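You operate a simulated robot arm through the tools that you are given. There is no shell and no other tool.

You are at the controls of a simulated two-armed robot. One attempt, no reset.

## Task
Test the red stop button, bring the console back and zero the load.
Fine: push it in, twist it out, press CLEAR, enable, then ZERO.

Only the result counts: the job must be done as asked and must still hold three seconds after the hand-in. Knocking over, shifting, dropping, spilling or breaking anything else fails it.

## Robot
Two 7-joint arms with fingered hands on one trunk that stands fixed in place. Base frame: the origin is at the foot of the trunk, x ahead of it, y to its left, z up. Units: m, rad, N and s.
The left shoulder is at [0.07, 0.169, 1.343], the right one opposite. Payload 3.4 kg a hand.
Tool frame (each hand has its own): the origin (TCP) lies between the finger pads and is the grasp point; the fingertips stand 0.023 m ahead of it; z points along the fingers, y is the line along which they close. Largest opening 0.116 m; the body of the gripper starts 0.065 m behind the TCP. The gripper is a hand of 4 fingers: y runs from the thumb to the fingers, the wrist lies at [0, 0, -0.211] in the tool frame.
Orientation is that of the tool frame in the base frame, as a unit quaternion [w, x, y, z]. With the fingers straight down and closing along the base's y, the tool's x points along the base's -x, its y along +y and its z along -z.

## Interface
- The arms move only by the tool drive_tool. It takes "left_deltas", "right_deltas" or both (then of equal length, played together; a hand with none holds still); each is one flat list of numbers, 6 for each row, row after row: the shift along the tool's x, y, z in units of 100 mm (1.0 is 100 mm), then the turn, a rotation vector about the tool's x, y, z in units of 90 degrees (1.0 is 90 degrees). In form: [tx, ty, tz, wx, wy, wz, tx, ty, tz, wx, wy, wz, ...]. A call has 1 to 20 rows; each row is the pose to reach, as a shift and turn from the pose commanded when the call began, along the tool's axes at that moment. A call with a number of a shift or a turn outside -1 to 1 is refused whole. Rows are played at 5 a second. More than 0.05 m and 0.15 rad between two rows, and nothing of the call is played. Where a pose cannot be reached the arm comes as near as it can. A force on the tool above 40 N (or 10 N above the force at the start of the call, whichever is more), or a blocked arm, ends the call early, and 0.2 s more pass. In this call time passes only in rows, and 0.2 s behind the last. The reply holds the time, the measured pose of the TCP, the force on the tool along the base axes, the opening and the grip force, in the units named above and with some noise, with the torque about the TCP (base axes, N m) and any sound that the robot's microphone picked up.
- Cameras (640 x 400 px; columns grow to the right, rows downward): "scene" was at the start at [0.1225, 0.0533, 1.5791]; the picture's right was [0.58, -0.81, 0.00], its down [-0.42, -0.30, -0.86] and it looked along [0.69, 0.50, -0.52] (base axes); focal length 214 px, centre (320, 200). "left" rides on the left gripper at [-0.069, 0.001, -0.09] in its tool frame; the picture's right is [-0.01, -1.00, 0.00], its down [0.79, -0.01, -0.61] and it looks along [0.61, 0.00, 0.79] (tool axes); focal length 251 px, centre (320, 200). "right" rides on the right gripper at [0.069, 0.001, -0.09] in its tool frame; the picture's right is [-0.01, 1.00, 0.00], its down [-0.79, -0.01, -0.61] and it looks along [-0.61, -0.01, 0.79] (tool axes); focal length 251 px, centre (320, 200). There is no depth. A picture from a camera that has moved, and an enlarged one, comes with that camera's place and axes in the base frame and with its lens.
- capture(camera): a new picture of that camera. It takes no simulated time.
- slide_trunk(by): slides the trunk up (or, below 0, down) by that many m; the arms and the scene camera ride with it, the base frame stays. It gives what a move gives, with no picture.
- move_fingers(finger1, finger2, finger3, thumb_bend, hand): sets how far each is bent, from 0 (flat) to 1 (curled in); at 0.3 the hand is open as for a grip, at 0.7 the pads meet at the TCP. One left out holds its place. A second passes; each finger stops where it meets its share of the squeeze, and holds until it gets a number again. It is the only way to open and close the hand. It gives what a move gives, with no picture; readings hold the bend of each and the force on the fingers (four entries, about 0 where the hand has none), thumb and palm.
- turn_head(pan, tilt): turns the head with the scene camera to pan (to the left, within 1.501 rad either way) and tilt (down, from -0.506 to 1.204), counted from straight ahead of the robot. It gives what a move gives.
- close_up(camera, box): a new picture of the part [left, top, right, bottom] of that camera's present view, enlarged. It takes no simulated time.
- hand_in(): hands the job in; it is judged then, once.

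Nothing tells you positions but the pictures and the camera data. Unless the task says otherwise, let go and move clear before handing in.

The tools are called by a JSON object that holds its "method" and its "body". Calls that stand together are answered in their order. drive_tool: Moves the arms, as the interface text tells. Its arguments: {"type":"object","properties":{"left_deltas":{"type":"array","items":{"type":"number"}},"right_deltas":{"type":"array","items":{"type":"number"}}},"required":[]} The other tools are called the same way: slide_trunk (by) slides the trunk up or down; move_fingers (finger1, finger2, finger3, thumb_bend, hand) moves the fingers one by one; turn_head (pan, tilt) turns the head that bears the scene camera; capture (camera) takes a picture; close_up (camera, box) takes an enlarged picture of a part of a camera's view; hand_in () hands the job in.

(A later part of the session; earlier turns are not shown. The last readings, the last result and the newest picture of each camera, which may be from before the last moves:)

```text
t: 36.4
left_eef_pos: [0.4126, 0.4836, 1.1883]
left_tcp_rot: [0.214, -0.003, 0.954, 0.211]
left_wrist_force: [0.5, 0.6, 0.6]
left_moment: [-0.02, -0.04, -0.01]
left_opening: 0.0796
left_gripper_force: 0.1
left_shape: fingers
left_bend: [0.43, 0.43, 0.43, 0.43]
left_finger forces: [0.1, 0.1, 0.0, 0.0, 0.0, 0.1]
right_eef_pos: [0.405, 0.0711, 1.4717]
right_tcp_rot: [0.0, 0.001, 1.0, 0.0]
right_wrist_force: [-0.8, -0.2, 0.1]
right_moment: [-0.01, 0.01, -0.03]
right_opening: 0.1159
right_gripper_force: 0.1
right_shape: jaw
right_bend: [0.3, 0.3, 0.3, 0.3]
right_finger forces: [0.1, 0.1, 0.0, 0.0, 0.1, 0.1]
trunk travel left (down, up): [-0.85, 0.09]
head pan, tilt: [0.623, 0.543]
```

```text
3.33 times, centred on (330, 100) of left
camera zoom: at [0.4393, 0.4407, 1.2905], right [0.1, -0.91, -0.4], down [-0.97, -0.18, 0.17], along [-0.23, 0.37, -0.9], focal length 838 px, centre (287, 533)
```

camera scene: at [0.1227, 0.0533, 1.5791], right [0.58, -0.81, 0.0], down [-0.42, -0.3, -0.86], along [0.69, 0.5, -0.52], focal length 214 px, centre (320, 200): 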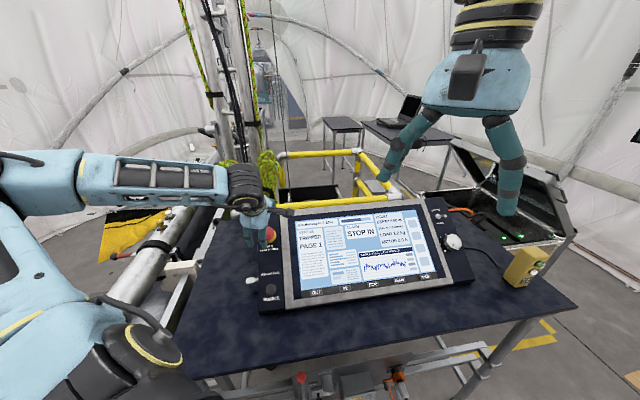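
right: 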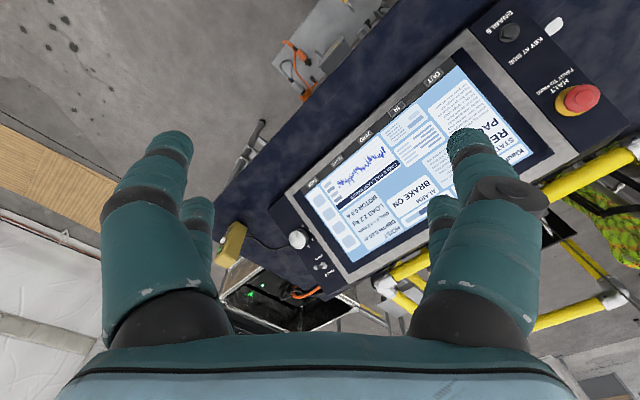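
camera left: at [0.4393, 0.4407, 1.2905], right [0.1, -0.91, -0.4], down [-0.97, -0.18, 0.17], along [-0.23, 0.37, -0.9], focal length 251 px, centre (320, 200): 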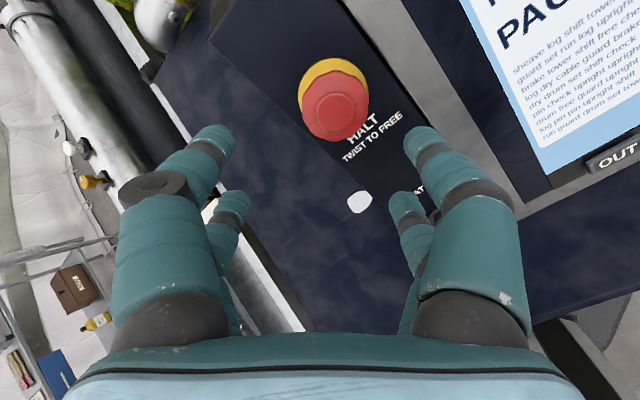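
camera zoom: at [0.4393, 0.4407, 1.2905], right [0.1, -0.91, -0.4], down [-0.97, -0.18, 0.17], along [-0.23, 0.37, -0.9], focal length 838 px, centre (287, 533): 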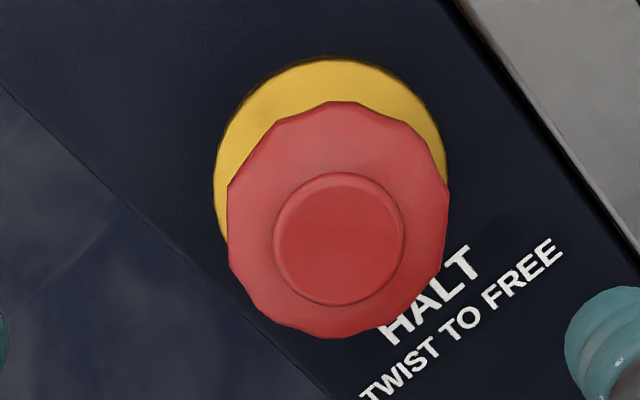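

The cap lies at tool offset (-16, -9, +69) mm. I'm centring on it and lowering so the digits' tips sit just below its widest part, then closing all four.

{"method": "drive_tool", "body": {"left_deltas": [-0.08, -0.05, 0.15, 0, 0, 0, -0.16, -0.09, 0.35, 0, 0, 0, -0.16, -0.09, 0.5, 0, 0, 0, -0.16, -0.09, 0.62, 0, 0, 0]}}

{"method": "close_up", "body": {"camera": "left", "box": [220, 100, 420, 260]}}

{"method": "move_fingers", "body": {"hand": "left", "finger1": 0.75, "finger2": 0.75, "finger3": 0.75, "thumb_bend": 0.75}}

{"method": "close_up", "body": {"camera": "left", "box": [220, 100, 420, 260]}}

```text
t: 37.4
left_eef_pos: [0.4525, 0.4991, 1.1395]
left_tcp_rot: [0.215, -0.003, 0.954, 0.21]
left_wrist_force: [0.1, -0.2, -0.1]
left_moment: [0.01, -0.02, -0.01]
left_opening: 0.0795
left_gripper_force: 0.0
left_shape: fingers
left_bend: [0.43, 0.43, 0.43, 0.43]
left_finger forces: [0.1, 0.0, 0.1, 0.0, 0.1, 0.0]
right_eef_pos: [0.404, 0.0702, 1.4715]
right_tcp_rot: [0.0, -0.001, 1.0, 0.0]
right_wrist_force: [0.6, 0.0, 0.1]
right_moment: [-0.01, -0.04, 0.02]
right_opening: 0.1162
right_gripper_force: 0.0
right_shape: jaw
right_bend: [0.3, 0.3, 0.3, 0.3]
right_finger forces: [0.1, 0.1, 0.0, 0.0, 0.0, 0.1]
trunk travel left (down, up): [-0.85, 0.09]
head pan, tilt: [0.623, 0.543]
```

```text
2.50 times, centred on (320, 180) of left
camera zoom: at [0.4799, 0.4571, 1.2419], right [0.1, -0.91, -0.4], down [-0.97, -0.18, 0.17], along [-0.23, 0.37, -0.9], focal length 629 px, centre (320, 250)
```

zoom: 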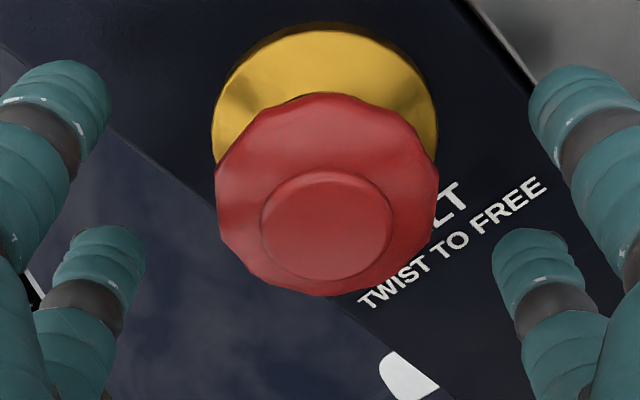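

```text
t: 38.4
left_eef_pos: [0.4546, 0.498, 1.139]
left_tcp_rot: [0.214, -0.002, 0.954, 0.209]
left_wrist_force: [-0.4, -4.4, -8.3]
left_moment: [-0.05, 0.15, -0.1]
left_opening: 0.0256
left_gripper_force: 18.2
left_shape: fingers
left_bend: [0.61, 0.62, 0.62, 0.63]
left_finger forces: [6.4, 8.1, 8.0, 0.1, 13.6, 0.0]
right_eef_pos: [0.405, 0.0697, 1.4714]
right_tcp_rot: [0.0, 0.0, 1.0, 0.001]
right_wrist_force: [0.3, 0.2, -0.5]
right_moment: [0.0, 0.0, -0.01]
right_opening: 0.116
right_gripper_force: 0.1
right_shape: jaw
right_bend: [0.3, 0.3, 0.3, 0.3]
right_finger forces: [0.0, 0.0, 0.1, 0.0, 0.0, 0.1]
trunk travel left (down, up): [-0.85, 0.09]
head pan, tilt: [0.623, 0.543]
```

```text
2.50 times, centred on (320, 180) of left
camera zoom: at [0.4807, 0.4562, 1.2412], right [0.1, -0.91, -0.4], down [-0.97, -0.18, 0.17], along [-0.23, 0.37, -0.9], focal length 629 px, centre (320, 250)
```

zoom: 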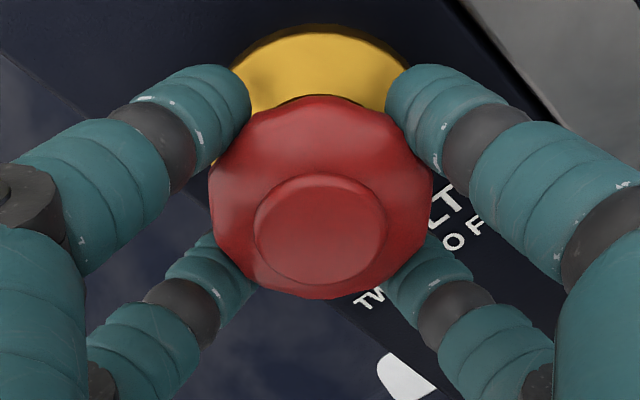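

A better four-digit grip at the cap's shoulder. Twisting clockwise 10° at a time, checking the cap facets after each.

{"method": "drive_tool", "body": {"left_deltas": [0, 0, 0, 0, 0, 0.0556, 0, 0, 0, 0, 0, 0.1111]}}

{"method": "close_up", "body": {"camera": "left", "box": [270, 125, 370, 225]}}

{"method": "drive_tool", "body": {"left_deltas": [0, 0, 0, 0, 0, 0.0556, 0, 0, 0, 0, 0, 0.1111]}}

{"method": "close_up", "body": {"camera": "left", "box": [270, 125, 370, 225]}}

{"method": "drive_tool", "body": {"left_deltas": [0, 0, 0, 0, 0, 0.0556, 0, 0, 0, 0, 0, 0.1111]}}

{"method": "close_up", "body": {"camera": "left", "box": [270, 125, 370, 225]}}

{"method": "close_up", "body": {"camera": "scene", "box": [240, 190, 440, 310]}}

```text
t: 39.0
left_eef_pos: [0.4525, 0.4984, 1.1395]
left_tcp_rot: [0.195, 0.081, 0.951, 0.227]
left_wrist_force: [-2.4, -5.0, -8.9]
left_moment: [-0.09, 0.12, 0.04]
left_opening: 0.0255
left_gripper_force: 17.3
left_shape: fingers
left_bend: [0.61, 0.62, 0.61, 0.63]
left_finger forces: [6.0, 7.8, 7.5, 0.0, 13.6, 0.0]
right_eef_pos: [0.4064, 0.0701, 1.4711]
right_tcp_rot: [0.0, 0.0, 1.0, 0.001]
right_wrist_force: [-0.7, -0.9, 0.0]
right_moment: [0.01, 0.01, -0.03]
right_opening: 0.1158
right_gripper_force: 0.0
right_shape: jaw
right_bend: [0.3, 0.3, 0.3, 0.3]
right_finger forces: [0.0, 0.1, 0.0, 0.0, 0.0, 0.0]
trunk travel left (down, up): [-0.85, 0.09]
head pan, tilt: [0.623, 0.543]
```

```text
4.00 times, centred on (320, 175) of left
camera zoom: at [0.4809, 0.4455, 1.2361], right [-0.06, -0.89, -0.46], down [-0.97, -0.06, 0.23], along [-0.23, 0.46, -0.86], focal length 1006 px, centre (320, 300)
```

zoom: 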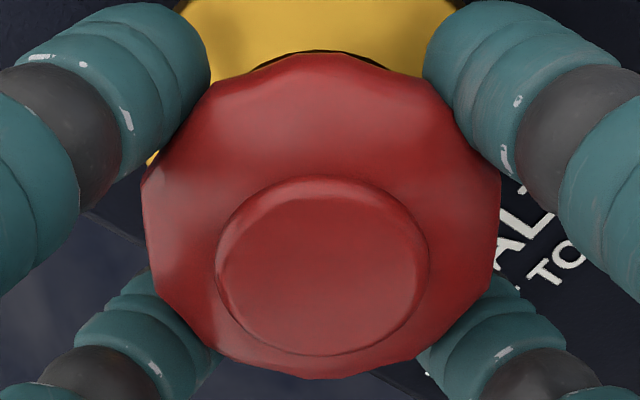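

```text
t: 39.6
left_eef_pos: [0.4531, 0.4985, 1.1391]
left_tcp_rot: [0.175, 0.164, 0.94, 0.244]
left_wrist_force: [-1.0, -4.0, -7.4]
left_moment: [-0.06, 0.11, 0.03]
left_opening: 0.0254
left_gripper_force: 17.7
left_shape: fingers
left_bend: [0.61, 0.62, 0.62, 0.63]
left_finger forces: [6.6, 8.0, 6.7, 0.0, 13.8, 0.0]
right_eef_pos: [0.4056, 0.0701, 1.4715]
right_tcp_rot: [0.0, 0.0, 1.0, 0.0]
right_wrist_force: [0.0, -0.6, -0.2]
right_moment: [0.01, -0.02, -0.02]
right_opening: 0.1157
right_gripper_force: 0.1
right_shape: jaw
right_bend: [0.3, 0.3, 0.3, 0.3]
right_finger forces: [0.0, 0.1, 0.1, 0.1, 0.1, 0.0]
trunk travel left (down, up): [-0.85, 0.09]
head pan, tilt: [0.623, 0.543]
```

```text
4.00 times, centred on (320, 175) of left
camera zoom: at [0.4792, 0.4353, 1.2302], right [-0.22, -0.83, -0.51], down [-0.95, 0.06, 0.3], along [-0.21, 0.55, -0.8], focal length 1006 px, centre (320, 300)
```

zoom: 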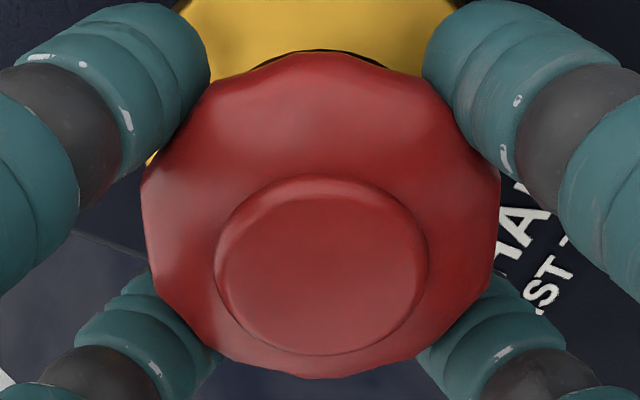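

```text
t: 40.2
left_eef_pos: [0.4529, 0.4986, 1.1383]
left_tcp_rot: [0.153, 0.246, 0.922, 0.258]
left_wrist_force: [-2.5, -3.1, -6.7]
left_moment: [-0.02, 0.11, 0.06]
left_opening: 0.0255
left_gripper_force: 18.1
left_shape: fingers
left_bend: [0.61, 0.62, 0.62, 0.63]
left_finger forces: [6.6, 8.3, 6.6, 0.1, 14.0, 0.0]
right_eef_pos: [0.4046, 0.0703, 1.4722]
right_tcp_rot: [0.0, 0.0, 1.0, 0.0]
right_wrist_force: [0.3, -0.1, 0.2]
right_moment: [-0.01, 0.01, 0.02]
right_opening: 0.1159
right_gripper_force: 0.1
right_shape: jaw
right_bend: [0.3, 0.3, 0.3, 0.3]
right_finger forces: [0.0, 0.0, 0.0, 0.1, 0.1, 0.0]
trunk travel left (down, up): [-0.85, 0.09]
head pan, tilt: [0.623, 0.543]
```

```text
4.00 times, centred on (320, 175) of left
camera zoom: at [0.4757, 0.4259, 1.2238], right [-0.37, -0.75, -0.55], down [-0.91, 0.17, 0.37], along [-0.18, 0.64, -0.75], focal length 1006 px, centre (320, 300)
```

zoom: 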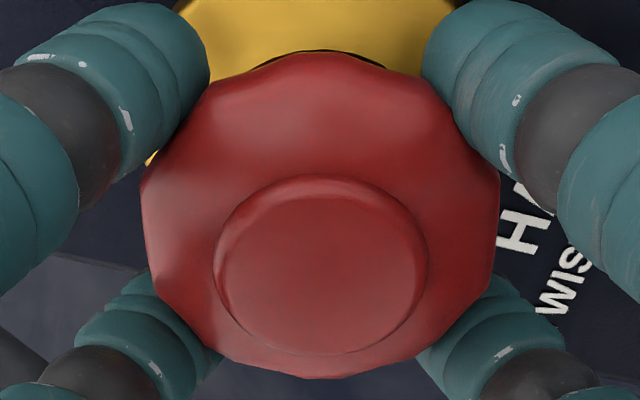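

```text
3.20 times, centred on (340, 250) of scene
camera zoom: at [0.1229, 0.053, 1.5791], right [0.58, -0.81, 0.0], down [-0.42, -0.3, -0.86], along [0.69, 0.5, -0.52], focal length 686 px, centre (256, 40)
```

zoom: 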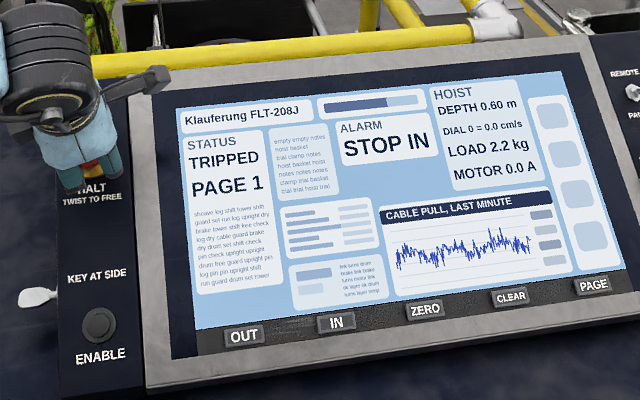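

Now the cap clearly turns with the hand (facets stay fixed in the hand's view while the label rotates) at low torque. Continuing clockwise.

{"method": "drive_tool", "body": {"left_deltas": [0, 0, 0, 0, 0, 0.0556, 0, 0, 0, 0, 0, 0.1111, 0, 0, 0, 0, 0, 0.1667]}}

{"method": "close_up", "body": {"camera": "left", "box": [270, 125, 370, 225]}}

{"method": "drive_tool", "body": {"left_deltas": [0, 0, 0, 0, 0, 0.0556, 0, 0, 0, 0, 0, 0.1111, 0, 0, 0, 0, 0, 0.1667]}}

{"method": "close_up", "body": {"camera": "left", "box": [270, 125, 370, 225]}}

{"method": "close_up", "body": {"camera": "scene", "box": [240, 190, 440, 310]}}

```text
t: 41.0
left_eef_pos: [0.454, 0.4993, 1.1386]
left_tcp_rot: [0.118, 0.362, 0.882, 0.277]
left_wrist_force: [-1.5, -2.5, -6.4]
left_moment: [-0.12, 0.07, 0.12]
left_opening: 0.0252
left_gripper_force: 19.0
left_shape: fingers
left_bend: [0.61, 0.63, 0.62, 0.63]
left_finger forces: [6.4, 9.0, 5.7, 0.1, 16.2, 0.0]
right_eef_pos: [0.405, 0.0704, 1.4702]
right_tcp_rot: [0.0, 0.0, 1.0, 0.0]
right_wrist_force: [0.3, -0.1, 0.1]
right_moment: [-0.03, 0.0, 0.02]
right_opening: 0.1159
right_gripper_force: 0.0
right_shape: jaw
right_bend: [0.3, 0.3, 0.3, 0.3]
right_finger forces: [0.1, 0.0, 0.0, 0.0, 0.0, 0.1]
trunk travel left (down, up): [-0.85, 0.09]
head pan, tilt: [0.623, 0.543]
```

```text
4.00 times, centred on (320, 175) of left
camera zoom: at [0.4673, 0.4143, 1.214], right [-0.57, -0.59, -0.57], down [-0.81, 0.31, 0.49], along [-0.11, 0.74, -0.66], focal length 1006 px, centre (320, 300)
```

zoom: 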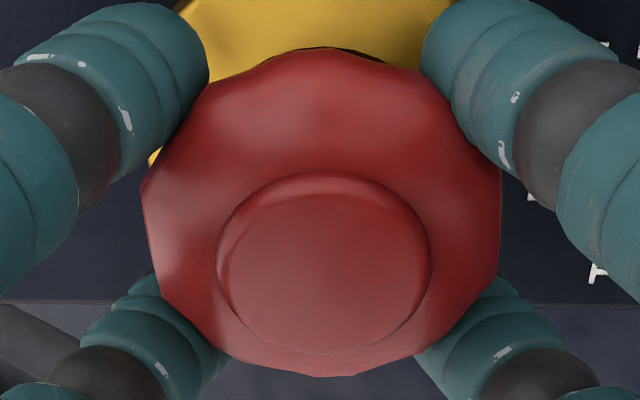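

```text
t: 41.8
left_eef_pos: [0.4528, 0.4998, 1.1395]
left_tcp_rot: [0.079, 0.476, 0.828, 0.288]
left_wrist_force: [-1.7, -0.1, -4.0]
left_moment: [-0.2, -0.21, 0.58]
left_opening: 0.0229
left_gripper_force: 33.0
left_shape: fingers
left_bend: [0.61, 0.64, 0.62, 0.64]
left_finger forces: [7.0, 24.3, 5.1, 0.0, 28.8, 0.0]
right_eef_pos: [0.4055, 0.0712, 1.472]
right_tcp_rot: [0.0, 0.0, 1.0, 0.0]
right_wrist_force: [0.2, 0.8, -0.3]
right_moment: [0.0, 0.0, 0.02]
right_opening: 0.1156
right_gripper_force: 0.0
right_shape: jaw
right_bend: [0.3, 0.3, 0.3, 0.3]
right_finger forces: [0.1, 0.0, 0.1, 0.1, 0.0, 0.0]
trunk travel left (down, up): [-0.85, 0.09]
head pan, tilt: [0.623, 0.543]
```

```text
4.00 times, centred on (320, 175) of left
camera zoom: at [0.4553, 0.4068, 1.2037], right [-0.73, -0.39, -0.56], down [-0.68, 0.42, 0.61], along [-0.01, 0.82, -0.57], focal length 1006 px, centre (320, 300)
```

zoom: 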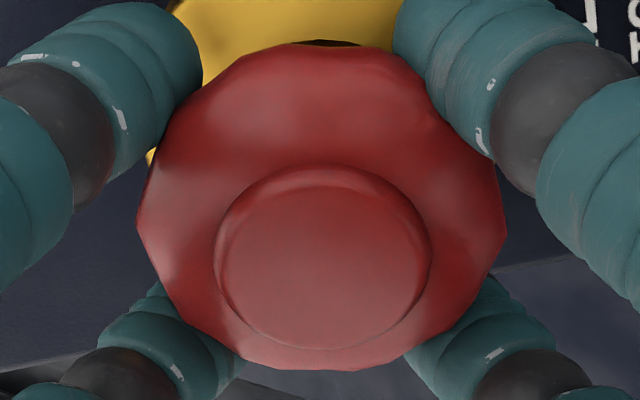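

```text
3.20 times, centred on (340, 250) of scene
camera zoom: at [0.1229, 0.0544, 1.579], right [0.58, -0.81, 0.0], down [-0.42, -0.3, -0.86], along [0.69, 0.5, -0.52], focal length 686 px, centre (256, 40)
```

zoom: 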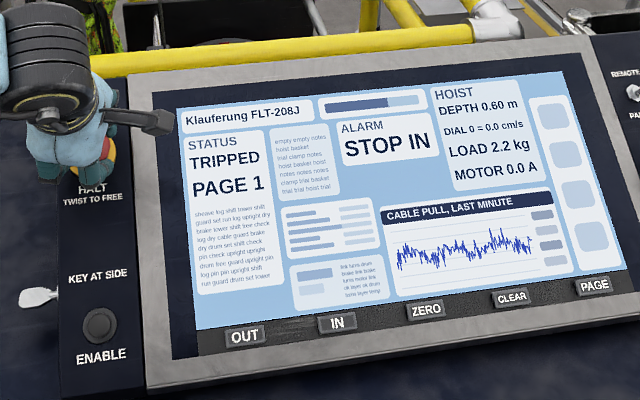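

The cap follows the hand to about 45° and then reaches a firm stop, with STOP IN still showing. My grip may be holding the cap down, so while it is held twisted I'll ease it outward by up to 1 cm.

{"method": "drive_tool", "body": {"left_deltas": [0, 0, -0.03, 0, 0, 0, 0, 0, -0.06, 0, 0, 0, 0, 0, -0.09, 0, 0, 0]}}

{"method": "close_up", "body": {"camera": "left", "box": [220, 80, 420, 240]}}

{"method": "close_up", "body": {"camera": "scene", "box": [240, 190, 440, 310]}}

```text
t: 42.6
left_eef_pos: [0.4537, 0.5019, 1.1412]
left_tcp_rot: [0.08, 0.475, 0.829, 0.285]
left_wrist_force: [4.6, 4.3, -27.2]
left_moment: [-0.23, -0.06, 0.56]
left_opening: 0.0231
left_gripper_force: 30.4
left_shape: fingers
left_bend: [0.61, 0.64, 0.62, 0.63]
left_finger forces: [5.3, 19.5, 6.9, 0.0, 28.9, 0.0]
right_eef_pos: [0.4101, 0.076, 1.4693]
right_tcp_rot: [-0.002, 0.001, 1.0, -0.002]
right_wrist_force: [-1.1, -0.5, 1.0]
right_moment: [0.01, 0.02, -0.02]
right_opening: 0.1162
right_gripper_force: 0.0
right_shape: jaw
right_bend: [0.3, 0.3, 0.3, 0.3]
right_finger forces: [0.0, 0.1, 0.0, 0.1, 0.0, 0.0]
trunk travel left (down, up): [-0.85, 0.09]
head pan, tilt: [0.623, 0.543]
```

```text
2.50 times, centred on (320, 160) of left
camera zoom: at [0.4558, 0.4069, 1.2067], right [-0.74, -0.39, -0.55], down [-0.67, 0.42, 0.61], along [-0.01, 0.82, -0.57], focal length 629 px, centre (320, 300)
```

zoom: 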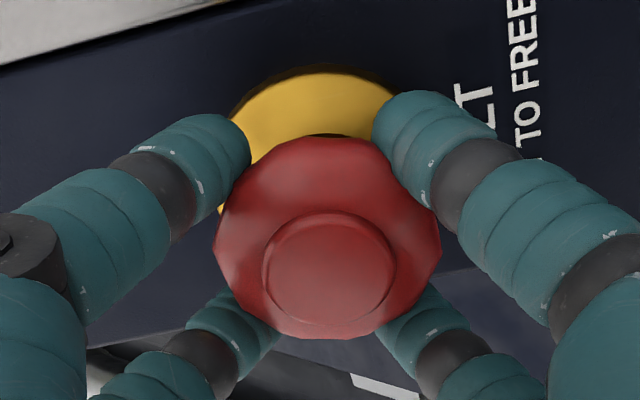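

```text
3.20 times, centred on (340, 250) of scene
camera zoom: at [0.1287, 0.0604, 1.578], right [0.58, -0.81, 0.0], down [-0.42, -0.31, -0.85], along [0.69, 0.5, -0.52], focal length 686 px, centre (256, 40)
```

zoom: 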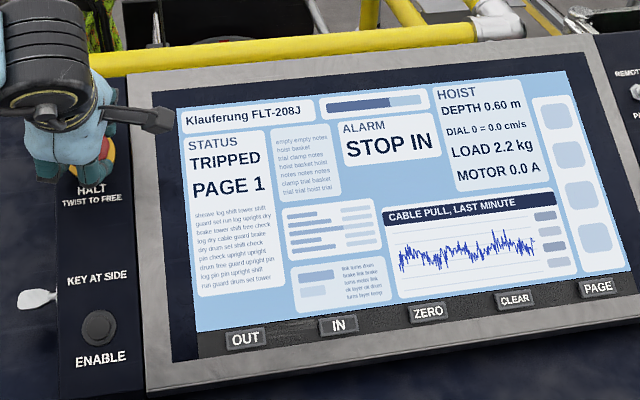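

Even with a 26 N outward pull at the clockwise stop the cap stays latched, so clockwise is evidently not the freeing direction. I'll relax the pull, then turn counter-clockwise with this good grip and track the facets.

{"method": "drive_tool", "body": {"left_deltas": [0, 0, 0.05, 0, 0, 0, 0, 0, 0.09, 0, 0, 0, 0, 0, 0.09, 0, 0, -0.0833, 0, 0, 0.09, 0, 0, -0.1667, 0, 0, 0.09, 0, 0, -0.25, 0, 0, 0.09, 0, 0, -0.3333, 0, 0, 0.09, 0, 0, -0.4167, 0, 0, 0.09, 0, 0, -0.5]}}

{"method": "close_up", "body": {"camera": "left", "box": [270, 125, 370, 225]}}

{"method": "drive_tool", "body": {"left_deltas": [0, 0, 0, 0, 0, -0.0556, 0, 0, 0, 0, 0, -0.1111]}}

{"method": "close_up", "body": {"camera": "left", "box": [270, 125, 370, 225]}}

{"method": "drive_tool", "body": {"left_deltas": [0, 0, 0, 0, 0, -0.0556, 0, 0, 0, 0, 0, -0.1111]}}

{"method": "close_up", "body": {"camera": "left", "box": [270, 125, 370, 225]}}

{"method": "close_up", "body": {"camera": "scene", "box": [240, 190, 440, 310]}}

```text
t: 44.4
left_eef_pos: [0.4533, 0.4995, 1.1392]
left_tcp_rot: [0.185, 0.122, 0.946, 0.236]
left_wrist_force: [-3.3, -1.5, -6.5]
left_moment: [-0.02, 0.13, 0.03]
left_opening: 0.023
left_gripper_force: 31.0
left_shape: fingers
left_bend: [0.61, 0.63, 0.62, 0.63]
left_finger forces: [9.9, 15.5, 14.1, 0.0, 22.0, 0.1]
right_eef_pos: [0.4045, 0.0695, 1.4712]
right_tcp_rot: [0.001, 0.0, 1.0, 0.0]
right_wrist_force: [0.5, 1.0, -0.1]
right_moment: [-0.01, -0.01, 0.05]
right_opening: 0.1161
right_gripper_force: 0.1
right_shape: jaw
right_bend: [0.3, 0.3, 0.3, 0.3]
right_finger forces: [0.0, 0.0, 0.1, 0.1, 0.0, 0.0]
trunk travel left (down, up): [-0.85, 0.09]
head pan, tilt: [0.623, 0.543]
```

```text
4.00 times, centred on (320, 175) of left
camera zoom: at [0.4794, 0.4412, 1.2332], right [-0.13, -0.86, -0.49], down [-0.97, 0.0, 0.26], along [-0.22, 0.51, -0.83], focal length 1006 px, centre (320, 300)
```

zoom: 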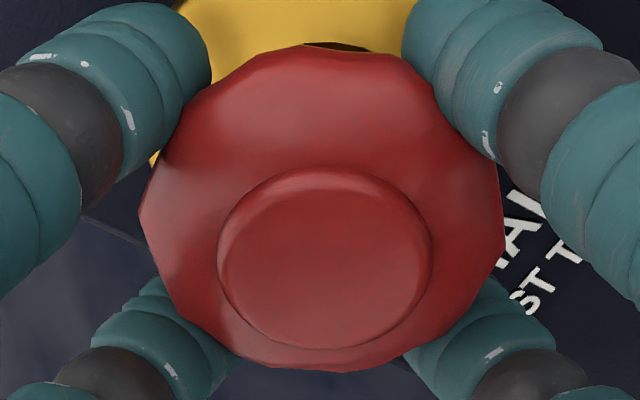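

```text
t: 45.0
left_eef_pos: [0.4523, 0.4991, 1.1385]
left_tcp_rot: [0.204, 0.039, 0.953, 0.218]
left_wrist_force: [-4.9, -4.7, -10.9]
left_moment: [0.22, 0.5, -0.68]
left_opening: 0.0236
left_gripper_force: 35.6
left_shape: fingers
left_bend: [0.62, 0.63, 0.63, 0.63]
left_finger forces: [17.9, 7.6, 28.2, 0.0, 18.8, 0.0]
right_eef_pos: [0.405, 0.07, 1.4715]
right_tcp_rot: [0.0, 0.0, 1.0, 0.0]
right_wrist_force: [0.3, 0.1, -0.7]
right_moment: [0.01, -0.01, 0.04]
right_opening: 0.1158
right_gripper_force: 0.2
right_shape: jaw
right_bend: [0.3, 0.3, 0.3, 0.3]
right_finger forces: [0.0, 0.0, 0.1, 0.0, 0.0, 0.1]
trunk travel left (down, up): [-0.85, 0.09]
head pan, tilt: [0.623, 0.543]
```

```text
4.00 times, centred on (320, 175) of left
camera zoom: at [0.4803, 0.4516, 1.2389], right [0.02, -0.9, -0.43], down [-0.97, -0.12, 0.2], along [-0.23, 0.41, -0.88], focal length 1006 px, centre (320, 300)
```

zoom: 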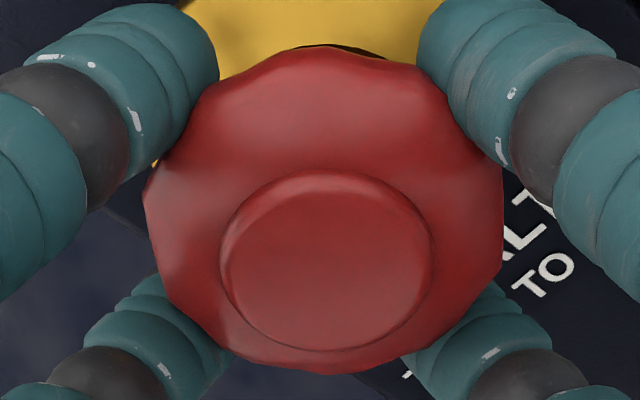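

```text
t: 45.6
left_eef_pos: [0.4508, 0.4982, 1.1385]
left_tcp_rot: [0.223, -0.045, 0.953, 0.199]
left_wrist_force: [-10.6, -6.3, -15.3]
left_moment: [0.32, 0.67, -0.91]
left_opening: 0.0264
left_gripper_force: 42.3
left_shape: fingers
left_bend: [0.61, 0.64, 0.63, 0.63]
left_finger forces: [21.0, 4.3, 40.7, 0.0, 19.3, 0.0]
right_eef_pos: [0.4034, 0.0705, 1.4713]
right_tcp_rot: [0.001, 0.0, 1.0, 0.0]
right_wrist_force: [-0.1, -0.5, -0.8]
right_moment: [0.02, -0.03, -0.01]
right_opening: 0.1161
right_gripper_force: 0.0
right_shape: jaw
right_bend: [0.3, 0.3, 0.3, 0.3]
right_finger forces: [0.0, 0.1, 0.0, 0.0, 0.0, 0.0]
trunk travel left (down, up): [-0.85, 0.09]
head pan, tilt: [0.623, 0.543]
```

```text
4.00 times, centred on (320, 175) of left
camera zoom: at [0.4778, 0.4626, 1.2431], right [0.18, -0.92, -0.36], down [-0.96, -0.25, 0.14], along [-0.22, 0.32, -0.92], focal length 1006 px, centre (320, 300)
```

zoom: 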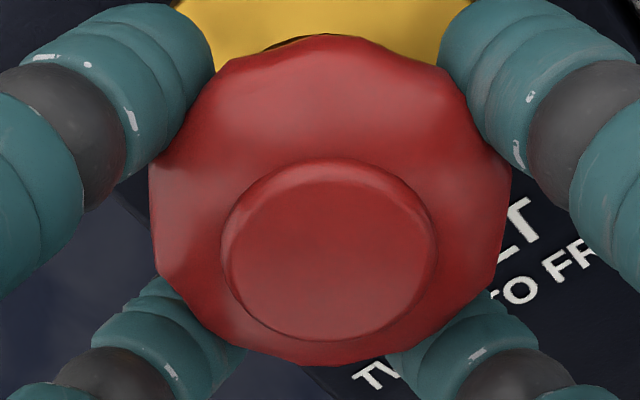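

```text
3.20 times, centred on (340, 250) of scene
camera zoom: at [0.1212, 0.0536, 1.5791], right [0.58, -0.81, 0.0], down [-0.42, -0.3, -0.86], along [0.7, 0.5, -0.52], focal length 686 px, centre (256, 40)
```

zoom: 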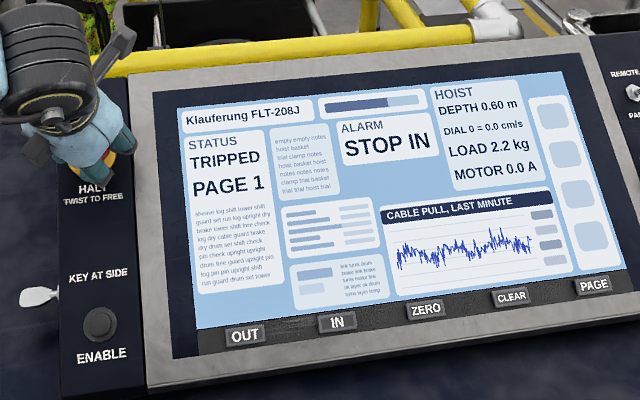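

Counter-clockwise meets a hard stop right at zero, so the cap turns only 0→45° clockwise. Re-measuring, the cap's height looks almost unchanged from the start, so my first light push (3 N) may have tripped it without seating it fully. I'll release and push it in properly.

{"method": "move_fingers", "body": {"hand": "left", "finger1": 0.43, "finger2": 0.43, "finger3": 0.43, "thumb_bend": 0.43}}

{"method": "drive_tool", "body": {"left_deltas": [0, 0, -0.3, 0, 0, 0.05, 0, 0, -0.6, 0, 0, 0.05]}}

{"method": "move_fingers", "body": {"hand": "left", "finger2": 0.3, "finger3": 1.0}}

{"method": "move_fingers", "body": {"hand": "left", "finger1": 0.7, "finger2": 1.0, "thumb_bend": 0.7}}

{"method": "capture", "body": {"camera": "left"}}

{"method": "close_up", "body": {"camera": "left", "box": [250, 100, 390, 220]}}

```text
t: 46.6
left_eef_pos: [0.4541, 0.4995, 1.1401]
left_tcp_rot: [0.223, -0.043, 0.953, 0.2]
left_wrist_force: [0.1, 0.3, 0.1]
left_moment: [0.01, 0.01, 0.0]
left_opening: 0.0786
left_gripper_force: 0.1
left_shape: fingers
left_bend: [0.43, 0.43, 0.43, 0.43]
left_finger forces: [0.1, 0.1, 0.0, 0.0, 0.1, 0.1]
right_eef_pos: [0.406, 0.0708, 1.471]
right_tcp_rot: [0.0, 0.001, 1.0, 0.001]
right_wrist_force: [-0.2, -0.5, 0.1]
right_moment: [-0.01, 0.0, -0.01]
right_opening: 0.1159
right_gripper_force: 0.1
right_shape: jaw
right_bend: [0.3, 0.3, 0.3, 0.3]
right_finger forces: [0.1, 0.0, 0.0, 0.0, 0.0, 0.0]
trunk travel left (down, up): [-0.85, 0.09]
head pan, tilt: [0.623, 0.543]
```

```text
t: 47.2
left_eef_pos: [0.4267, 0.4733, 1.1876]
left_tcp_rot: [0.215, -0.007, 0.954, 0.209]
left_wrist_force: [-0.7, 0.2, 0.4]
left_moment: [-0.02, 0.0, 0.03]
left_opening: 0.0785
left_gripper_force: 0.0
left_shape: fingers
left_bend: [0.43, 0.43, 0.43, 0.43]
left_finger forces: [0.0, 0.0, 0.0, 0.1, 0.0, 0.0]
right_eef_pos: [0.4025, 0.0681, 1.4728]
right_tcp_rot: [0.001, 0.0, 1.0, 0.001]
right_wrist_force: [0.1, -0.2, -0.5]
right_moment: [0.04, -0.01, 0.04]
right_opening: 0.1159
right_gripper_force: 0.1
right_shape: jaw
right_bend: [0.3, 0.3, 0.3, 0.3]
right_finger forces: [0.0, 0.1, 0.0, 0.0, 0.0, 0.1]
trunk travel left (down, up): [-0.85, 0.09]
head pan, tilt: [0.623, 0.543]
```

```text
t: 48.2
left_eef_pos: [0.4279, 0.4765, 1.1872]
left_tcp_rot: [0.215, -0.006, 0.954, 0.209]
left_wrist_force: [-0.5, -0.7, 0.0]
left_moment: [0.02, 0.0, 0.01]
left_opening: 0.0785
left_gripper_force: 0.0
left_shape: fingers
left_bend: [0.43, 0.3, 1.0, 0.43]
left_finger forces: [0.0, 0.1, 0.0, 0.0, 0.0, 0.0]
right_eef_pos: [0.4056, 0.0706, 1.4711]
right_tcp_rot: [0.0, 0.0, 1.0, 0.0]
right_wrist_force: [0.3, 0.1, -0.4]
right_moment: [0.0, 0.02, 0.01]
right_opening: 0.1157
right_gripper_force: 0.0
right_shape: jaw
right_bend: [0.3, 0.3, 0.3, 0.3]
right_finger forces: [0.1, 0.0, 0.0, 0.1, 0.0, 0.0]
trunk travel left (down, up): [-0.85, 0.09]
head pan, tilt: [0.623, 0.543]
```

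```text
t: 49.2
left_eef_pos: [0.4289, 0.4755, 1.1874]
left_tcp_rot: [0.215, -0.007, 0.954, 0.21]
left_wrist_force: [-0.2, -0.1, -0.6]
left_moment: [0.0, -0.02, 0.02]
left_opening: 0.0016
left_gripper_force: 0.1
left_shape: fingers
left_bend: [0.7, 0.9, 1.0, 0.7]
left_finger forces: [0.0, 0.0, 0.0, 0.0, 0.0, 0.0]
right_eef_pos: [0.4057, 0.0699, 1.4716]
right_tcp_rot: [-0.001, 0.0, 1.0, 0.0]
right_wrist_force: [0.5, -0.8, -0.2]
right_moment: [-0.01, 0.02, 0.01]
right_opening: 0.1156
right_gripper_force: 0.1
right_shape: jaw
right_bend: [0.3, 0.3, 0.3, 0.3]
right_finger forces: [0.0, 0.1, 0.0, 0.1, 0.1, 0.1]
trunk travel left (down, up): [-0.85, 0.09]
head pan, tilt: [0.623, 0.543]
```

```text
taken
camera left: at [0.4553, 0.4333, 1.2903], right [0.11, -0.91, -0.39], down [-0.97, -0.19, 0.17], along [-0.23, 0.36, -0.9], focal length 251 px, centre (320, 200)
```

left: 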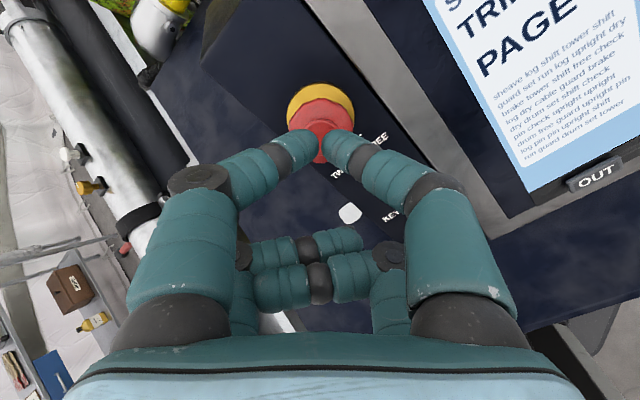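

```text
3.33 times, centred on (320, 160) of left
camera zoom: at [0.4553, 0.4333, 1.2903], right [0.11, -0.91, -0.39], down [-0.97, -0.19, 0.17], along [-0.23, 0.36, -0.9], focal length 838 px, centre (320, 333)
```

zoom: 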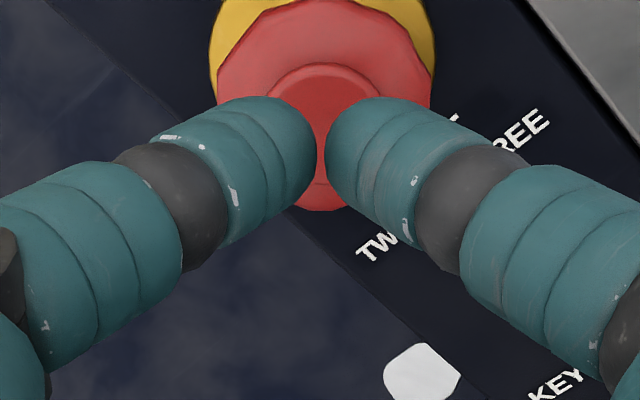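

The pusher pair is ready and the cap's top is about 67 mm ahead of the tool point. I'll centre the tips on the cap and press in measured increments, watching force and depth.

{"method": "drive_tool", "body": {"left_deltas": [0.2, 0, 0.1, 0, 0, 0, 0.2, 0, 0.3, 0, 0, 0, 0.2, 0, 0.4, 0, 0, 0]}}

{"method": "drive_tool", "body": {"left_deltas": [0, 0, 0.02, 0, 0, 0, 0, 0, 0.05, 0, 0, 0]}}

{"method": "drive_tool", "body": {"left_deltas": [0, 0, 0.02, 0, 0, 0, 0, 0, 0.05, 0, 0, 0]}}

{"method": "close_up", "body": {"camera": "left", "box": [250, 60, 390, 180]}}

```text
t: 50.0
left_eef_pos: [0.4282, 0.4919, 1.1466]
left_tcp_rot: [0.216, -0.008, 0.954, 0.209]
left_wrist_force: [-0.3, -0.8, 2.5]
left_moment: [0.04, -0.05, 0.0]
left_opening: 0.001
left_gripper_force: 1.4
left_shape: fingers
left_bend: [0.7, 0.9, 1.0, 0.7]
left_finger forces: [1.7, 0.1, 0.1, 0.0, 0.8, 0.0]
right_eef_pos: [0.4051, 0.0701, 1.4713]
right_tcp_rot: [0.0, 0.0, 1.0, 0.0]
right_wrist_force: [0.2, -0.7, 0.0]
right_moment: [-0.03, -0.01, 0.0]
right_opening: 0.116
right_gripper_force: 0.1
right_shape: jaw
right_bend: [0.3, 0.3, 0.3, 0.3]
right_finger forces: [0.1, 0.1, 0.1, 0.0, 0.0, 0.1]
trunk travel left (down, up): [-0.85, 0.09]
head pan, tilt: [0.623, 0.543]
```

```text
t: 50.6
left_eef_pos: [0.4279, 0.4938, 1.1451]
left_tcp_rot: [0.216, -0.008, 0.954, 0.209]
left_wrist_force: [-1.7, -1.7, 2.7]
left_moment: [0.0, -0.04, -0.05]
left_opening: 0.0007
left_gripper_force: 2.1
left_shape: fingers
left_bend: [0.7, 0.91, 1.0, 0.7]
left_finger forces: [2.5, 0.0, 0.0, 0.1, 1.8, 0.1]
right_eef_pos: [0.4027, 0.0695, 1.4722]
right_tcp_rot: [0.001, 0.0, 1.0, 0.001]
right_wrist_force: [-0.8, 0.1, 0.1]
right_moment: [0.01, 0.02, 0.0]
right_opening: 0.1159
right_gripper_force: 0.1
right_shape: jaw
right_bend: [0.3, 0.3, 0.3, 0.3]
right_finger forces: [0.0, 0.0, 0.0, 0.0, 0.1, 0.0]
trunk travel left (down, up): [-0.85, 0.09]
head pan, tilt: [0.623, 0.543]
heard: click
```

```text
t: 51.2
left_eef_pos: [0.4299, 0.495, 1.1429]
left_tcp_rot: [0.217, -0.006, 0.953, 0.21]
left_wrist_force: [-5.5, -3.1, 7.7]
left_moment: [0.04, -0.17, -0.04]
left_opening: 0.0008
left_gripper_force: 4.4
left_shape: fingers
left_bend: [0.7, 0.91, 1.0, 0.7]
left_finger forces: [5.3, 0.0, 0.0, 0.0, 4.3, 0.0]
right_eef_pos: [0.4021, 0.0673, 1.4722]
right_tcp_rot: [0.001, 0.0, 1.0, 0.002]
right_wrist_force: [-0.1, 0.6, 0.3]
right_moment: [-0.04, -0.02, 0.03]
right_opening: 0.1161
right_gripper_force: 0.0
right_shape: jaw
right_bend: [0.3, 0.3, 0.3, 0.3]
right_finger forces: [0.1, 0.0, 0.0, 0.1, 0.0, 0.0]
trunk travel left (down, up): [-0.85, 0.09]
head pan, tilt: [0.623, 0.543]
```

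```text
3.33 times, centred on (320, 120) of left
camera zoom: at [0.4558, 0.4528, 1.2441], right [0.11, -0.91, -0.39], down [-0.97, -0.19, 0.16], along [-0.22, 0.36, -0.9], focal length 838 px, centre (320, 467)
```

zoom: 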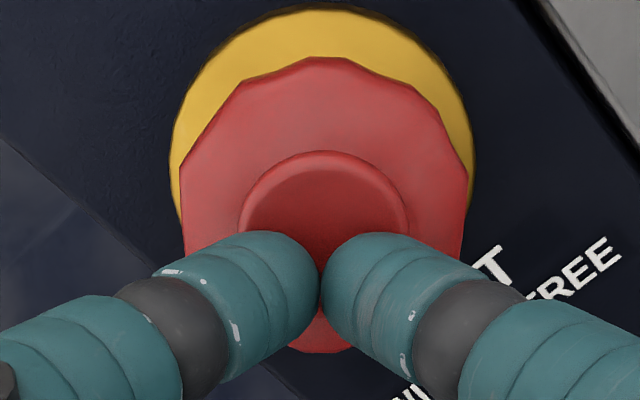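

A "click" was heard, so this time the button has seated, and beyond it the force rises as at a bottom stop. I'll back off and check the cap and the screen.

{"method": "drive_tool", "body": {"left_deltas": [0, 0, -0.2, 0, 0, 0, 0, 0, -0.5, 0, 0, 0]}}

{"method": "close_up", "body": {"camera": "scene", "box": [240, 190, 440, 310]}}

{"method": "close_up", "body": {"camera": "right", "box": [530, 50, 610, 120]}}

{"method": "close_up", "body": {"camera": "left", "box": [240, 40, 400, 160]}}

```text
t: 51.8
left_eef_pos: [0.4086, 0.4756, 1.1814]
left_tcp_rot: [0.216, -0.007, 0.954, 0.209]
left_wrist_force: [0.2, -0.4, 1.2]
left_moment: [0.0, -0.04, 0.01]
left_opening: 0.0011
left_gripper_force: 0.1
left_shape: fingers
left_bend: [0.7, 0.91, 1.0, 0.7]
left_finger forces: [0.0, 0.0, 0.0, 0.0, 0.0, 0.0]
right_eef_pos: [0.403, 0.0682, 1.4721]
right_tcp_rot: [0.001, 0.001, 1.0, 0.001]
right_wrist_force: [0.2, -0.1, -0.9]
right_moment: [-0.01, 0.02, 0.03]
right_opening: 0.116
right_gripper_force: 0.2
right_shape: jaw
right_bend: [0.3, 0.3, 0.3, 0.3]
right_finger forces: [0.0, 0.0, 0.0, 0.0, 0.1, 0.1]
trunk travel left (down, up): [-0.85, 0.09]
head pan, tilt: [0.623, 0.543]
```

```text
3.20 times, centred on (340, 250) of scene
camera zoom: at [0.1204, 0.0511, 1.5793], right [0.58, -0.81, 0.0], down [-0.42, -0.3, -0.86], along [0.7, 0.5, -0.52], focal length 686 px, centre (256, 40)
```

zoom: 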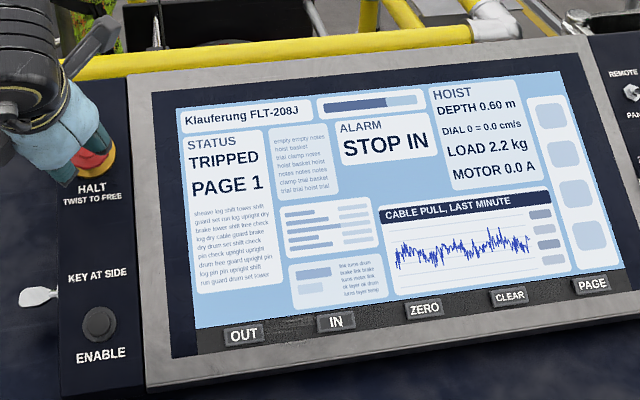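

```text
5.71 times, centred on (570, 85) of right
camera zoom: at [0.3328, 0.0684, 1.5624], right [0.01, 1.0, 0.0], down [0.79, -0.01, 0.61], along [0.61, 0.0, -0.79], focal length 1437 px, centre (-1109, 857)
```

zoom: 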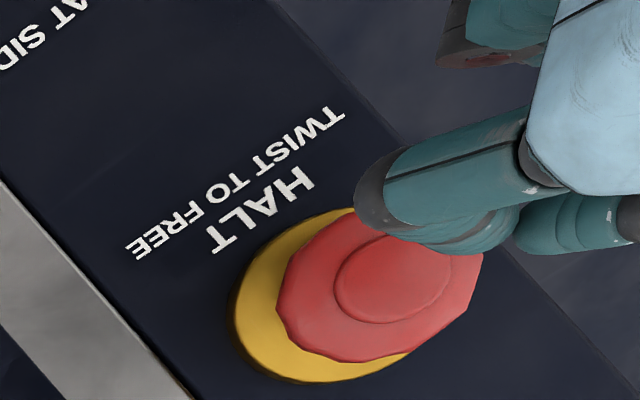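

```text
3.33 times, centred on (320, 100) of left
camera zoom: at [0.4355, 0.4337, 1.2832], right [0.11, -0.91, -0.39], down [-0.97, -0.19, 0.17], along [-0.22, 0.36, -0.9], focal length 838 px, centre (320, 533)
```

zoom: 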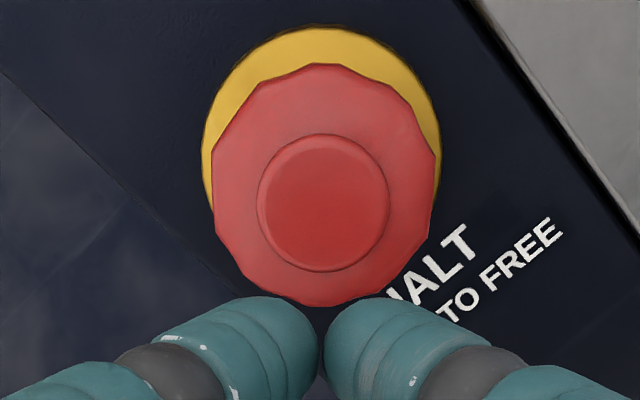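

The cap now sits about 4 mm lower than before, so it's properly latched in. I'll open, centre, and take the same four-digit grip again, 4 mm deeper.

{"method": "move_fingers", "body": {"hand": "left", "finger1": 0.43, "finger2": 0.43, "finger3": 0.43, "thumb_bend": 0.43}}

{"method": "drive_tool", "body": {"left_deltas": [-0.1, 0, 0.1, 0, 0, 0, -0.21, 0, 0.3, 0, 0, 0, -0.21, 0, 0.5, 0, 0, 0, -0.21, 0, 0.66, 0, 0, 0]}}

{"method": "close_up", "body": {"camera": "left", "box": [220, 100, 420, 260]}}

{"method": "move_fingers", "body": {"hand": "left", "finger1": 0.75, "finger2": 0.75, "finger3": 0.75, "thumb_bend": 0.75}}

{"method": "close_up", "body": {"camera": "left", "box": [270, 125, 370, 225]}}

```text
t: 52.8
left_eef_pos: [0.4106, 0.4765, 1.18]
left_tcp_rot: [0.215, -0.006, 0.954, 0.208]
left_wrist_force: [0.0, -0.8, -0.5]
left_moment: [-0.03, -0.04, -0.01]
left_opening: 0.0786
left_gripper_force: 0.0
left_shape: fingers
left_bend: [0.43, 0.43, 0.43, 0.43]
left_finger forces: [0.1, 0.0, 0.0, 0.0, 0.1, 0.0]
right_eef_pos: [0.4043, 0.0712, 1.4721]
right_tcp_rot: [0.0, 0.0, 1.0, 0.0]
right_wrist_force: [0.3, 0.1, -0.3]
right_moment: [-0.03, 0.01, 0.0]
right_opening: 0.1159
right_gripper_force: 0.0
right_shape: jaw
right_bend: [0.3, 0.3, 0.3, 0.3]
right_finger forces: [0.0, 0.1, 0.1, 0.0, 0.0, 0.1]
trunk travel left (down, up): [-0.85, 0.09]
head pan, tilt: [0.623, 0.543]
```

```text
t: 53.8
left_eef_pos: [0.4568, 0.5029, 1.1347]
left_tcp_rot: [0.216, -0.006, 0.954, 0.209]
left_wrist_force: [0.2, 0.2, 1.0]
left_moment: [0.03, 0.02, 0.0]
left_opening: 0.0787
left_gripper_force: 0.1
left_shape: fingers
left_bend: [0.43, 0.43, 0.43, 0.43]
left_finger forces: [0.0, 0.0, 0.0, 0.1, 0.1, 0.0]
right_eef_pos: [0.4047, 0.0697, 1.4719]
right_tcp_rot: [0.0, 0.0, 1.0, 0.001]
right_wrist_force: [-0.5, -0.4, -0.2]
right_moment: [0.0, -0.01, -0.02]
right_opening: 0.1161
right_gripper_force: 0.1
right_shape: jaw
right_bend: [0.3, 0.3, 0.3, 0.3]
right_finger forces: [0.0, 0.0, 0.0, 0.1, 0.1, 0.1]
trunk travel left (down, up): [-0.85, 0.09]
head pan, tilt: [0.623, 0.543]
```

```text
2.50 times, centred on (320, 180) of left
camera zoom: at [0.4836, 0.4601, 1.2372], right [0.11, -0.91, -0.39], down [-0.97, -0.19, 0.17], along [-0.23, 0.36, -0.9], focal length 629 px, centre (320, 250)
```

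zoom: 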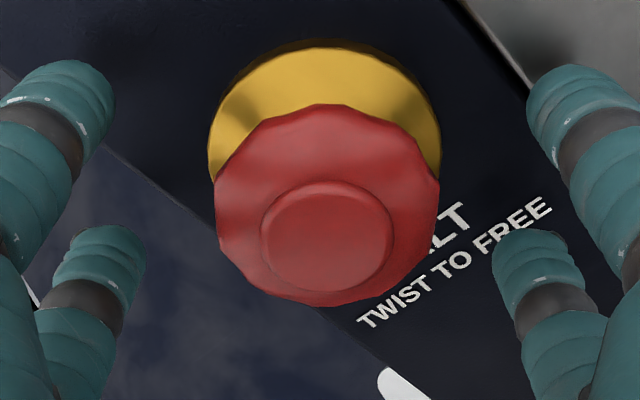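

```text
t: 54.8
left_eef_pos: [0.4573, 0.5012, 1.1343]
left_tcp_rot: [0.215, -0.005, 0.954, 0.207]
left_wrist_force: [0.3, -4.5, -9.3]
left_moment: [-0.07, 0.14, -0.05]
left_opening: 0.0222
left_gripper_force: 17.2
left_shape: fingers
left_bend: [0.62, 0.62, 0.61, 0.65]
left_finger forces: [5.6, 8.0, 8.6, 0.0, 11.9, 0.0]
right_eef_pos: [0.4055, 0.0696, 1.4713]
right_tcp_rot: [0.0, -0.001, 1.0, 0.001]
right_wrist_force: [0.0, -0.2, 0.8]
right_moment: [0.02, 0.02, 0.01]
right_opening: 0.1158
right_gripper_force: 0.0
right_shape: jaw
right_bend: [0.3, 0.3, 0.3, 0.3]
right_finger forces: [0.1, 0.1, 0.0, 0.0, 0.1, 0.1]
trunk travel left (down, up): [-0.85, 0.09]
head pan, tilt: [0.623, 0.543]
```

```text
4.00 times, centred on (320, 175) of left
camera zoom: at [0.4849, 0.4596, 1.2363], right [0.11, -0.91, -0.39], down [-0.97, -0.19, 0.17], along [-0.23, 0.36, -0.9], focal length 1006 px, centre (320, 300)
```

zoom: 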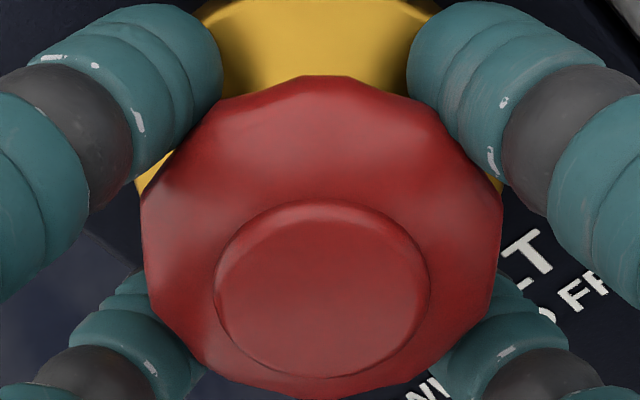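

Good grip on the seated cap. Twisting clockwise again in steps, listening for a click and watching the screen.

{"method": "drive_tool", "body": {"left_deltas": [0, 0, 0, 0, 0, 0.0556, 0, 0, 0, 0, 0, 0.1111, 0, 0, 0, 0, 0, 0.1667, 0, 0, 0, 0, 0, 0.2222, 0, 0, 0, 0, 0, 0.2778, 0, 0, 0, 0, 0, 0.3333]}}

{"method": "close_up", "body": {"camera": "left", "box": [270, 125, 370, 225]}}

{"method": "drive_tool", "body": {"left_deltas": [0, 0, 0, 0, 0, 0.0556, 0, 0, 0, 0, 0, 0.1111, 0, 0, 0, 0, 0, 0.1667, 0, 0, 0, 0, 0, 0.2222]}}

{"method": "close_up", "body": {"camera": "left", "box": [270, 125, 370, 225]}}

{"method": "close_up", "body": {"camera": "scene", "box": [240, 190, 440, 310]}}

```text
t: 56.2
left_eef_pos: [0.457, 0.5005, 1.136]
left_tcp_rot: [0.154, 0.242, 0.923, 0.259]
left_wrist_force: [-2.8, -8.3, -3.5]
left_moment: [-0.16, 0.11, 0.02]
left_opening: 0.02
left_gripper_force: 17.5
left_shape: fingers
left_bend: [0.63, 0.63, 0.61, 0.65]
left_finger forces: [6.2, 8.2, 7.1, 0.0, 13.8, 0.0]
right_eef_pos: [0.4043, 0.0683, 1.4715]
right_tcp_rot: [0.001, 0.0, 1.0, 0.001]
right_wrist_force: [0.3, -0.3, -1.3]
right_moment: [-0.01, 0.0, -0.03]
right_opening: 0.1159
right_gripper_force: 0.0
right_shape: jaw
right_bend: [0.3, 0.3, 0.3, 0.3]
right_finger forces: [0.0, 0.0, 0.1, 0.0, 0.0, 0.0]
trunk travel left (down, up): [-0.85, 0.09]
head pan, tilt: [0.623, 0.543]
```

```text
4.00 times, centred on (320, 175) of left
camera zoom: at [0.4793, 0.4278, 1.2214], right [-0.36, -0.75, -0.55], down [-0.91, 0.17, 0.37], along [-0.18, 0.63, -0.75], focal length 1006 px, centre (320, 300)
```

zoom: 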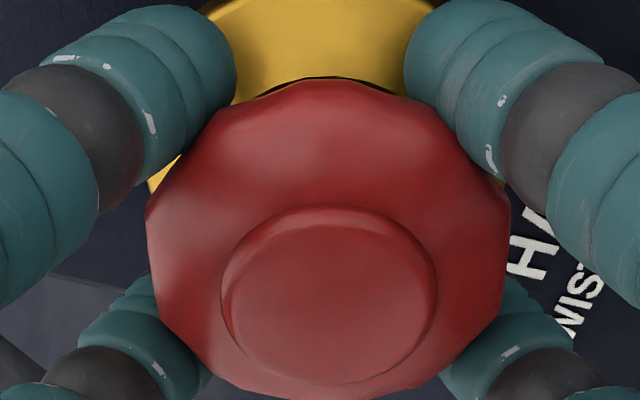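

```text
t: 57.2
left_eef_pos: [0.4569, 0.5001, 1.1359]
left_tcp_rot: [0.107, 0.397, 0.867, 0.28]
left_wrist_force: [-1.6, -6.0, -2.7]
left_moment: [-0.21, -0.14, 0.26]
left_opening: 0.0184
left_gripper_force: 22.5
left_shape: fingers
left_bend: [0.63, 0.64, 0.61, 0.66]
left_finger forces: [5.8, 13.4, 5.6, 0.1, 20.6, 0.1]
right_eef_pos: [0.4032, 0.0684, 1.472]
right_tcp_rot: [0.001, -0.001, 1.0, 0.001]
right_wrist_force: [-0.3, 0.3, 1.0]
right_moment: [0.02, 0.0, 0.0]
right_opening: 0.1159
right_gripper_force: 0.1
right_shape: jaw
right_bend: [0.3, 0.3, 0.3, 0.3]
right_finger forces: [0.0, 0.0, 0.0, 0.0, 0.0, 0.0]
trunk travel left (down, up): [-0.85, 0.09]
head pan, tilt: [0.623, 0.543]
```

```text
4.00 times, centred on (320, 175) of left
camera zoom: at [0.4673, 0.4122, 1.2072], right [-0.62, -0.53, -0.57], down [-0.78, 0.35, 0.52], along [-0.08, 0.77, -0.63], focal length 1006 px, centre (320, 300)
```

zoom: 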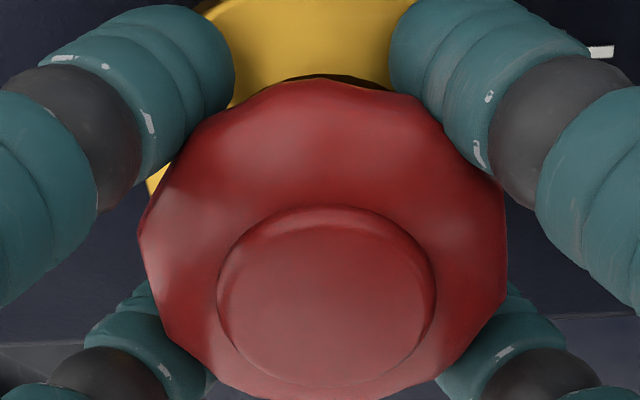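

```text
3.20 times, centred on (340, 250) of scene
camera zoom: at [0.1225, 0.0516, 1.5792], right [0.58, -0.81, 0.0], down [-0.42, -0.3, -0.86], along [0.69, 0.5, -0.52], focal length 686 px, centre (256, 40)
```

zoom: 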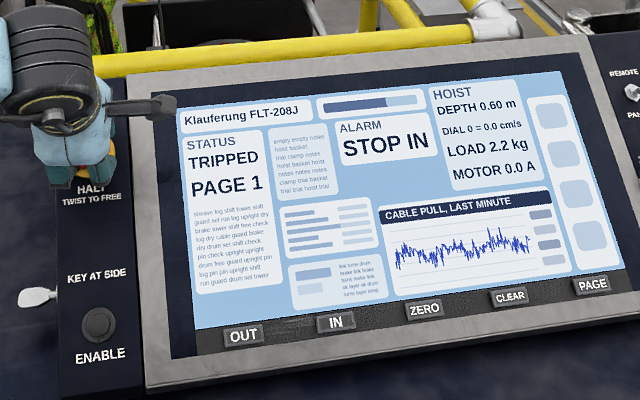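

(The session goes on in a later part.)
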